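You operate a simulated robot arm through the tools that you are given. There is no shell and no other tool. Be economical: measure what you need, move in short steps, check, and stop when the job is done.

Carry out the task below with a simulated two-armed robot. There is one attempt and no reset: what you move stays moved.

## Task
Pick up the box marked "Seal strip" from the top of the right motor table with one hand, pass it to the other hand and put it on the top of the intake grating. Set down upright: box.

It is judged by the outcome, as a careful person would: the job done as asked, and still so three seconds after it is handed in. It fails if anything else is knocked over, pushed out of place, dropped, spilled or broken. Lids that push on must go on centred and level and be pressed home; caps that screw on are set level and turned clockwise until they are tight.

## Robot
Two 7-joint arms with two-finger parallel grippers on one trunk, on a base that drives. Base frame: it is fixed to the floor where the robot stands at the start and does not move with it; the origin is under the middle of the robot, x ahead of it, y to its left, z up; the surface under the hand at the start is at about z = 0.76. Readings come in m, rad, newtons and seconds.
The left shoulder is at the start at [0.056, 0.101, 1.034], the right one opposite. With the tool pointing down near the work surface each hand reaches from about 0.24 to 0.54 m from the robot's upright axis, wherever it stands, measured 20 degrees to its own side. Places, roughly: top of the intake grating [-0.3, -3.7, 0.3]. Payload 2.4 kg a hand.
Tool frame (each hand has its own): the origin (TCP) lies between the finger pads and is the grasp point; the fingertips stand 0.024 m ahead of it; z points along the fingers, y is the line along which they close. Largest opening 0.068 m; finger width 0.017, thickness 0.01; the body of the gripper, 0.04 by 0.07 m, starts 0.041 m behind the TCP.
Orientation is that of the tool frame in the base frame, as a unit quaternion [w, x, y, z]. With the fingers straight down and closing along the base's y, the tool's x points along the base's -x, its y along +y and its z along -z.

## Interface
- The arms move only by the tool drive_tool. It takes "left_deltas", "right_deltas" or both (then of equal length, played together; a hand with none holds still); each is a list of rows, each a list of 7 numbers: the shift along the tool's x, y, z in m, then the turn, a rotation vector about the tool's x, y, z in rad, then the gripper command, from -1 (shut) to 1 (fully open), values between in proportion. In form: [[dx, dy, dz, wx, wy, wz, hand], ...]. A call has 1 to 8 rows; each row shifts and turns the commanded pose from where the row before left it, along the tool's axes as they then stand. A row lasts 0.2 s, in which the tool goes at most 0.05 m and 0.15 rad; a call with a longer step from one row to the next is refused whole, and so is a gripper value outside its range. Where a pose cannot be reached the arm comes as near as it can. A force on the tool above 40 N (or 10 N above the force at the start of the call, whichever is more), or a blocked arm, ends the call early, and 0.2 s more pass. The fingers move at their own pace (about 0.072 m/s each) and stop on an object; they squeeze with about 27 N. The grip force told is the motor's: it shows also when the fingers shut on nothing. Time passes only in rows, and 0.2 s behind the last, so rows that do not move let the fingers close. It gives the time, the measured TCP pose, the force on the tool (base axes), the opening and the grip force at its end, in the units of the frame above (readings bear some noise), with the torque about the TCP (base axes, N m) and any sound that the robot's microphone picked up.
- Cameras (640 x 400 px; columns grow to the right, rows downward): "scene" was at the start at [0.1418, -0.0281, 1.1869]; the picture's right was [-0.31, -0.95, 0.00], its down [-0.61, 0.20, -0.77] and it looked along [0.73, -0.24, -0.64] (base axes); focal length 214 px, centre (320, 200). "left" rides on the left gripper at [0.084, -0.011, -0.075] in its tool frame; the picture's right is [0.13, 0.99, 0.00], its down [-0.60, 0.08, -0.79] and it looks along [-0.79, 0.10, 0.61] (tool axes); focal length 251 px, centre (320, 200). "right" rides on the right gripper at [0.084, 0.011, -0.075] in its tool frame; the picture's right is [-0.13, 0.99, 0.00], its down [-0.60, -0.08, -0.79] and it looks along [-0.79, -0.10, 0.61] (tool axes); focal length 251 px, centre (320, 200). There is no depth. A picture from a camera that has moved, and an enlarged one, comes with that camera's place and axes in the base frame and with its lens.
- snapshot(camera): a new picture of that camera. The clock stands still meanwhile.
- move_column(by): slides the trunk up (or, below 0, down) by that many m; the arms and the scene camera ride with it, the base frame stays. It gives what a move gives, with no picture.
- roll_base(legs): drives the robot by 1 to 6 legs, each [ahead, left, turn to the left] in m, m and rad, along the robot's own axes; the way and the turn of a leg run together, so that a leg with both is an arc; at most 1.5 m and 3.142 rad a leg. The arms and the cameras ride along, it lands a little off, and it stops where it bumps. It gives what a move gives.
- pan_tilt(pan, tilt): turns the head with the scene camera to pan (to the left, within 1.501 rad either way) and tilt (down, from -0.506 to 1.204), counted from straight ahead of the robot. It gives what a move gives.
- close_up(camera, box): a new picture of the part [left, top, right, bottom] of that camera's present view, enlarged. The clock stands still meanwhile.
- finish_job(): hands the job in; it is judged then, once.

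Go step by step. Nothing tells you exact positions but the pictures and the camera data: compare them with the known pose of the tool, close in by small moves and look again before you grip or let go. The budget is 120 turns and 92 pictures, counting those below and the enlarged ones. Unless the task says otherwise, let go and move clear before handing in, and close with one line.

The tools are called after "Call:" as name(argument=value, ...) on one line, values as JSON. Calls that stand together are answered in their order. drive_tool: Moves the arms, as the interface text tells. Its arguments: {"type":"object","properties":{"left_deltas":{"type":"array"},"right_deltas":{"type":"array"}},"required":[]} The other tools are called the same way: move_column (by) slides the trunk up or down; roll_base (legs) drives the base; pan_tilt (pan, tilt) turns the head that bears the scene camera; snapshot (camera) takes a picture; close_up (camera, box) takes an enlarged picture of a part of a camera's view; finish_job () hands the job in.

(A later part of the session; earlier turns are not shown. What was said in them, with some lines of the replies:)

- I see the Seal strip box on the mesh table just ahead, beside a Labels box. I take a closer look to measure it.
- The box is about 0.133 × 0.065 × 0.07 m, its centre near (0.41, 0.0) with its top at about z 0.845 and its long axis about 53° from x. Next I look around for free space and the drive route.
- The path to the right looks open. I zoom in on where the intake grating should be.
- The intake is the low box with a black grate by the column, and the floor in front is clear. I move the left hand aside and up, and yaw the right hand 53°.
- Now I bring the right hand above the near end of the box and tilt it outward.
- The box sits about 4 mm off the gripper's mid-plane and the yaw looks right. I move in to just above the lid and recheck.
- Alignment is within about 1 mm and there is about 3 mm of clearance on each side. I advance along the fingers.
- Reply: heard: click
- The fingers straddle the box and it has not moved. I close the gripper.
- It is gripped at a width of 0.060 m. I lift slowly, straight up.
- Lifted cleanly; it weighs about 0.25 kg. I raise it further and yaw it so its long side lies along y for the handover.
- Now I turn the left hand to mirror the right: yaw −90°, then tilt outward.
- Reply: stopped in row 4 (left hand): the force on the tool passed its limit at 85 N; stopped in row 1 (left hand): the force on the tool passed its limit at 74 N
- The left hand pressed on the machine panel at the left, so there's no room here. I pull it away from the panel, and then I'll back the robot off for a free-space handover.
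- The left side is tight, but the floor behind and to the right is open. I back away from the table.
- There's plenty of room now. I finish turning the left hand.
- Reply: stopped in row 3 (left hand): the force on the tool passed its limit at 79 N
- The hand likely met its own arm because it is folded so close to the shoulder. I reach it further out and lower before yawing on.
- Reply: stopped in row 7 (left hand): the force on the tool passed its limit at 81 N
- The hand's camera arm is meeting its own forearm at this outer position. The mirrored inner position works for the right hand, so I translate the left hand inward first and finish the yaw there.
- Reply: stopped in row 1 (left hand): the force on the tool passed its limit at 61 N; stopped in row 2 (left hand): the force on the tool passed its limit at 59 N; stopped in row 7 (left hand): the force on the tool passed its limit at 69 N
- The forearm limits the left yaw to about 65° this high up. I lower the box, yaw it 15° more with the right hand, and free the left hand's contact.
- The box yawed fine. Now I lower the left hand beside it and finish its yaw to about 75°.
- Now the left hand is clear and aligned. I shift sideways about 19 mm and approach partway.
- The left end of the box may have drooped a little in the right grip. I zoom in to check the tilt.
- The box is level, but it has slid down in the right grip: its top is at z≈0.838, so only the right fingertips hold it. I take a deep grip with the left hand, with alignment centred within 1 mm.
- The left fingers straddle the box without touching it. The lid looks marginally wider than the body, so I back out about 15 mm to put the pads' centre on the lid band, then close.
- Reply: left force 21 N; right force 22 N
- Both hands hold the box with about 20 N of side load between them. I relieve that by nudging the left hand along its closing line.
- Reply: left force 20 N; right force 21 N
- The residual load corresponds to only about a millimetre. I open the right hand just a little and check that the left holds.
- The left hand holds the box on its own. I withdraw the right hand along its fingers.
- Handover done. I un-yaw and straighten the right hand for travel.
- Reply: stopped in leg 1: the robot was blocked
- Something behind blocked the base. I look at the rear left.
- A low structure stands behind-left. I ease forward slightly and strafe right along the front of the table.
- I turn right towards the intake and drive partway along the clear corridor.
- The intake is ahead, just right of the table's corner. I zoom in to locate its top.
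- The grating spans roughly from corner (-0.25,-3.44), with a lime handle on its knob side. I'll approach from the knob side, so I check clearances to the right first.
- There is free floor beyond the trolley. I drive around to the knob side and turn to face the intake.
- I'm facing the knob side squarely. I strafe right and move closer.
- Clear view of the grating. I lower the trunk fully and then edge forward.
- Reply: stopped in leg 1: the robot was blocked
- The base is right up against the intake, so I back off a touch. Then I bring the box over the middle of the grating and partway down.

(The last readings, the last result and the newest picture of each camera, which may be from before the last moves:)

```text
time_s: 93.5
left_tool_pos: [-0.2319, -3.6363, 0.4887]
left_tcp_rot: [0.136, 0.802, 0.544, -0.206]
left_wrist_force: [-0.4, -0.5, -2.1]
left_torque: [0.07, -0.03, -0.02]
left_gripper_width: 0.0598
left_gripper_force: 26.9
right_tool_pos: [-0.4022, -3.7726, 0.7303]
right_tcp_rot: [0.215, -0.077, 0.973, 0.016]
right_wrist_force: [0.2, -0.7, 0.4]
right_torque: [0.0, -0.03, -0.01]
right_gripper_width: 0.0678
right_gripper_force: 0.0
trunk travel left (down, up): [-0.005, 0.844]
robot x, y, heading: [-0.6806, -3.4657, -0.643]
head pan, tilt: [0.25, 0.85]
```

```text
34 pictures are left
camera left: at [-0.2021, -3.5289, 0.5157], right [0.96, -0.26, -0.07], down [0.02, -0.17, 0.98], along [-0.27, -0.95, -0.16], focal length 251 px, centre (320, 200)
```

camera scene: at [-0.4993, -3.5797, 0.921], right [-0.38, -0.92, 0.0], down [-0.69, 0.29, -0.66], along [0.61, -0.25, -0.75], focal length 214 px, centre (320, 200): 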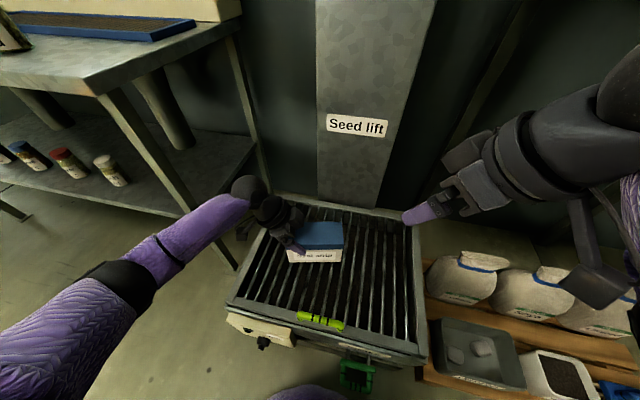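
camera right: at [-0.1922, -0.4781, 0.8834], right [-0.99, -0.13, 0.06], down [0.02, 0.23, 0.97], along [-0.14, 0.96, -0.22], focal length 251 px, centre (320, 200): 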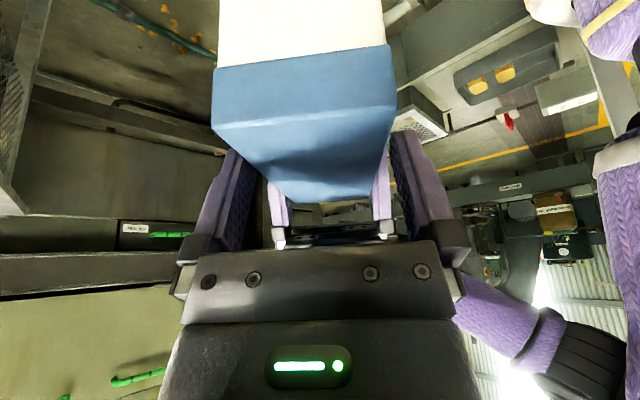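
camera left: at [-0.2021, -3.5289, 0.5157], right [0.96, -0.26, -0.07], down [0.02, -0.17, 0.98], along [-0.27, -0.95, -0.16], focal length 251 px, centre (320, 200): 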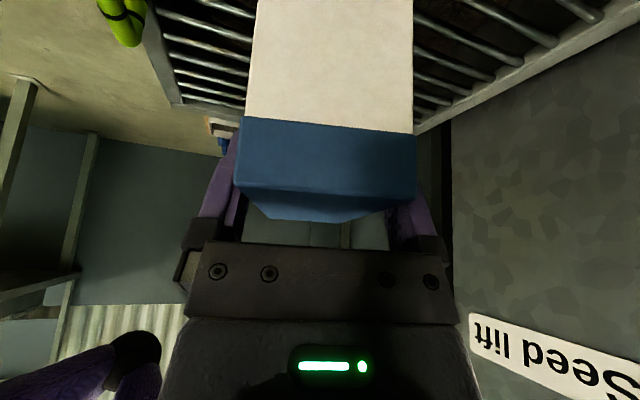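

The box is over the grating. I lower further.

Call:
drive_tool(left_deltas=[[0.0119, 0.0001, 0.022, 0, 0, 0, -1], [0.0119, 0.0001, 0.022, 0, 0, 0, -1], [0.0095, 0.0001, 0.0176, 0, 0, 0, -1], [0.0095, 0.0001, 0.0176, 0, 0, 0, -1], [0, 0, 0, 0, 0, 0, -1]])

Call:
snapshot(camera="scene")

Call:
snapshot(camera="left")

```text
time_s: 94.7
left_tool_pos: [-0.2349, -3.6368, 0.4022]
left_tcp_rot: [0.136, 0.802, 0.544, -0.206]
left_wrist_force: [-0.1, -0.2, -3.0]
left_torque: [0.1, -0.04, 0.0]
left_gripper_width: 0.0601
left_gripper_force: 27.1
right_tool_pos: [-0.4029, -3.773, 0.7304]
right_tcp_rot: [0.216, -0.078, 0.973, 0.017]
right_wrist_force: [0.0, -0.5, 0.4]
right_torque: [0.03, -0.01, 0.03]
right_gripper_width: 0.0678
right_gripper_force: 0.0
trunk travel left (down, up): [-0.005, 0.844]
robot x, y, heading: [-0.6817, -3.467, -0.643]
head pan, tilt: [0.25, 0.85]
```

```text
33 pictures are left
camera scene: at [-0.4993, -3.5797, 0.9209], right [-0.38, -0.92, 0.0], down [-0.69, 0.29, -0.66], along [0.61, -0.25, -0.75], focal length 214 px, centre (320, 200)
```

scene: 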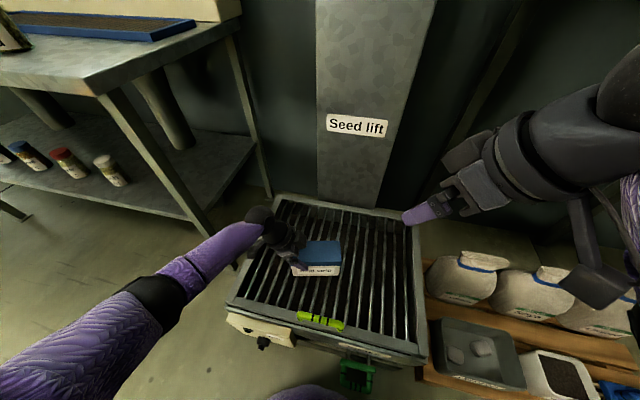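

```text
32 pictures are left
camera left: at [-0.2028, -3.5302, 0.4287], right [0.96, -0.26, -0.07], down [0.02, -0.17, 0.98], along [-0.27, -0.95, -0.16], focal length 251 px, centre (320, 200)
```

left: 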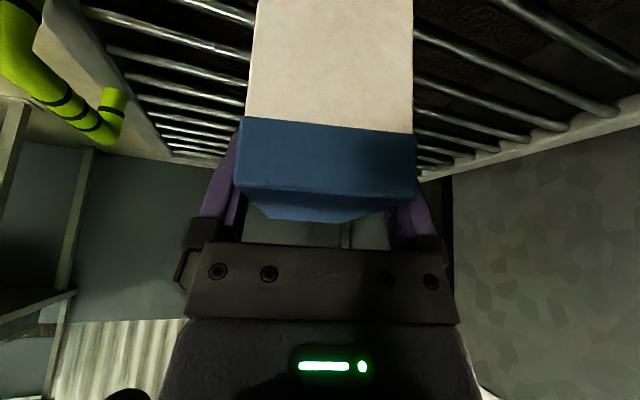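

Call:
drive_tool(left_deltas=[[0.0036, 0, 0.0066, 0, 0, 0, -1], [0.0036, 0, 0.0066, 0, 0, 0, -1], [0.0036, 0, 0.0066, 0, 0, 0, -1], [0, 0, 0, 0, 0, 0, -1]])

Call:
close_up(camera="scene", box=[240, 200, 400, 320])

```text
time_s: 95.7
left_tool_pos: [-0.2318, -3.6378, 0.3813]
left_tcp_rot: [0.138, 0.802, 0.544, -0.204]
left_wrist_force: [2.7, -1.5, 23.3]
left_torque: [-0.28, -0.47, 0.22]
left_gripper_width: 0.0597
left_gripper_force: 27.3
right_tool_pos: [-0.4037, -3.7722, 0.731]
right_tcp_rot: [0.217, -0.077, 0.973, 0.016]
right_wrist_force: [-0.3, -0.1, 0.0]
right_torque: [0.01, -0.04, -0.01]
right_gripper_width: 0.0682
right_gripper_force: 0.1
trunk travel left (down, up): [-0.005, 0.844]
robot x, y, heading: [-0.6818, -3.465, -0.64]
head pan, tilt: [0.25, 0.85]
```

```text
3.33 times, centred on (320, 260) of scene
camera zoom: at [-0.5006, -3.5792, 0.9214], right [-0.38, -0.92, 0.0], down [-0.69, 0.29, -0.66], along [0.61, -0.25, -0.75], focal length 715 px, centre (320, 0)
```

zoom: 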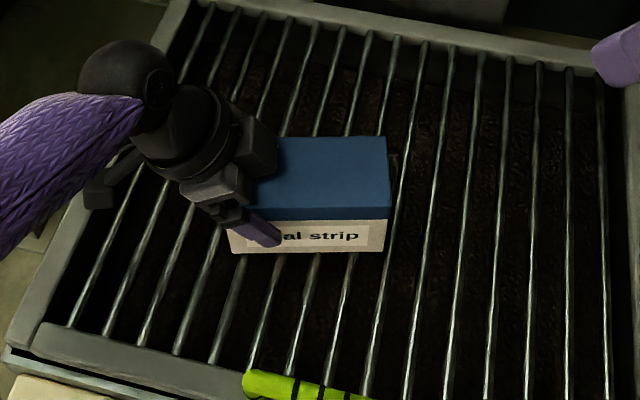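

It's touched down with about 23 N upward. I ease off 2 mm, then open the fingers.

Call:
drive_tool(left_deltas=[[-0.001, 0, -0.0018, 0, 0, 0, -1], [0, 0, 0, 0, 0, 0, -1]])

```text
time_s: 96.3
left_tool_pos: [-0.2358, -3.6377, 0.3814]
left_tcp_rot: [0.135, 0.803, 0.544, -0.205]
left_wrist_force: [2.7, -3.0, 8.4]
left_torque: [-0.73, -0.29, 0.2]
left_gripper_width: 0.0597
left_gripper_force: 26.8
right_tool_pos: [-0.4026, -3.7728, 0.7315]
right_tcp_rot: [0.215, -0.078, 0.973, 0.017]
right_wrist_force: [-0.8, -0.6, -0.8]
right_torque: [0.0, -0.03, -0.03]
right_gripper_width: 0.0679
right_gripper_force: 0.0
trunk travel left (down, up): [-0.005, 0.844]
robot x, y, heading: [-0.683, -3.467, -0.644]
head pan, tilt: [0.25, 0.85]
```

Call:
drive_tool(left_deltas=[[0, 0, 0, 0, 0, 0, 0.85], [0, 0, 0, 0, 0, 0, 0.95], [0, 0, 0, 0, 0, 0, 1], [0, 0, 0, 0, 0, 0, 1]])

Call:
close_up(camera="scene", box=[240, 200, 400, 320])

Call:
snapshot(camera="left")

```text
time_s: 97.3
left_tool_pos: [-0.2339, -3.6368, 0.3815]
left_tcp_rot: [0.136, 0.802, 0.544, -0.206]
left_wrist_force: [-0.8, -0.3, 0.0]
left_torque: [0.01, -0.04, -0.02]
left_gripper_width: 0.0678
left_gripper_force: 0.1
right_tool_pos: [-0.4024, -3.7722, 0.7315]
right_tcp_rot: [0.214, -0.077, 0.974, 0.017]
right_wrist_force: [-0.3, -0.3, 0.2]
right_torque: [-0.02, 0.03, 0.02]
right_gripper_width: 0.0679
right_gripper_force: 0.1
trunk travel left (down, up): [-0.005, 0.844]
robot x, y, heading: [-0.6801, -3.4696, -0.64]
head pan, tilt: [0.25, 0.85]
```

```text
3.33 times, centred on (320, 260) of scene
camera zoom: at [-0.4995, -3.5796, 0.921], right [-0.38, -0.92, 0.0], down [-0.69, 0.29, -0.66], along [0.61, -0.25, -0.75], focal length 715 px, centre (320, 0)
```

zoom: 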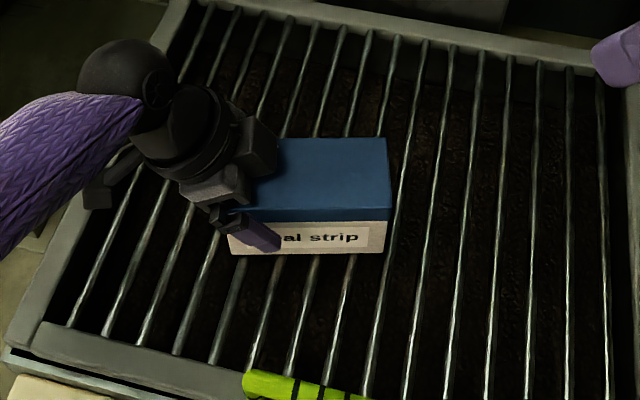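

```text
29 pictures are left
camera left: at [-0.2026, -3.5298, 0.4078], right [0.96, -0.26, -0.07], down [0.02, -0.17, 0.98], along [-0.27, -0.95, -0.16], focal length 251 px, centre (320, 200)
```

left: 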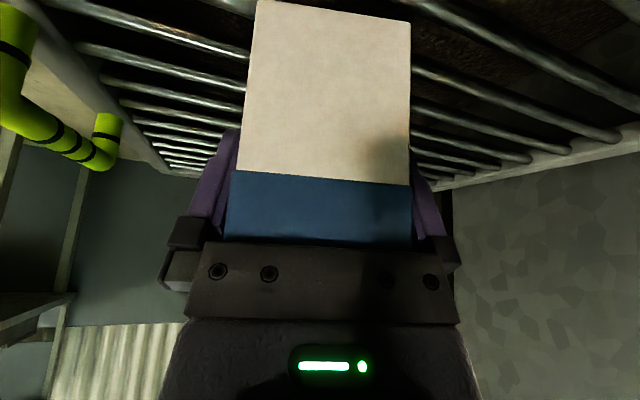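

The box rests on the bars. I back the left hand out along its fingers.

Call:
drive_tool(left_deltas=[[0, 0, -0.012, 0, 0, 0, 1], [0, 0, -0.015, 0, 0, 0, 1], [0, 0, -0.02, 0, 0, 0, 1], [0, 0, -0.025, 0, 0, 0, 1], [0, 0, -0.03, 0, 0, 0, 1], [0, 0, -0.04, 0, 0, 0, 1], [0, 0, -0.03, 0, 0, 0, 1]])

Call:
close_up(camera="scene", box=[220, 180, 420, 330])

Call:
snapshot(camera="left")

```text
time_s: 98.9
left_tool_pos: [-0.2037, -3.5618, 0.5318]
left_tcp_rot: [0.136, 0.802, 0.544, -0.205]
left_wrist_force: [0.7, 0.2, -0.5]
left_torque: [0.01, 0.0, -0.02]
left_gripper_width: 0.068
left_gripper_force: 0.0
right_tool_pos: [-0.4021, -3.7733, 0.7311]
right_tcp_rot: [0.215, -0.078, 0.973, 0.018]
right_wrist_force: [0.4, 0.3, -0.2]
right_torque: [0.05, -0.01, -0.02]
right_gripper_width: 0.0681
right_gripper_force: 0.1
trunk travel left (down, up): [-0.005, 0.844]
robot x, y, heading: [-0.682, -3.4632, -0.643]
head pan, tilt: [0.25, 0.85]
```

```text
2.67 times, centred on (320, 255) of scene
camera zoom: at [-0.4994, -3.5797, 0.921], right [-0.38, -0.92, 0.0], down [-0.69, 0.29, -0.66], along [0.61, -0.25, -0.75], focal length 572 px, centre (320, 53)
```

zoom: 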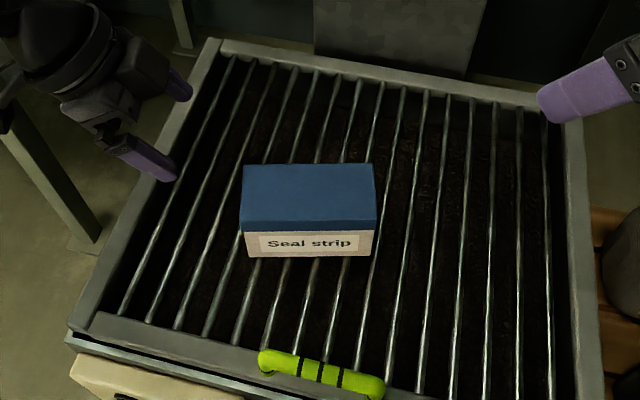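

```text
27 pictures are left
camera left: at [-0.1721, -3.4549, 0.5582], right [0.96, -0.26, -0.07], down [0.02, -0.17, 0.98], along [-0.27, -0.95, -0.16], focal length 251 px, centre (320, 200)
```

left: 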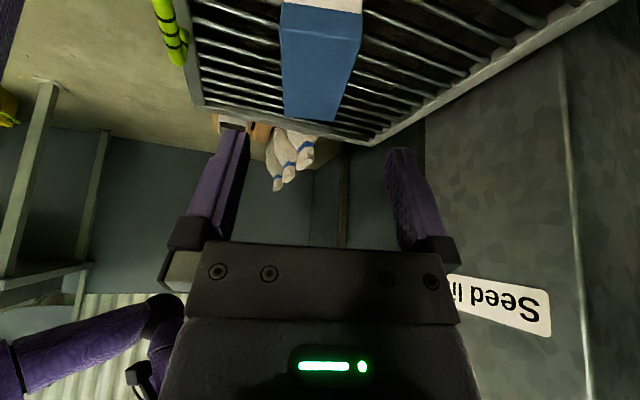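

The box stands upright with its lid on in the middle of the grating, both hands are clear and nothing nearby has moved. I hand the job in.

Call:
finish_job()

```text
The job is handed in.
```

The Seal strip box was picked up with the right hand, passed to the left, and set upright on top of the intake grating. On the way the base was blocked twice, once behind-left near the desk and once at the intake, and the left hand pressed on something near the machine panel. I saw nothing moved or knocked over.
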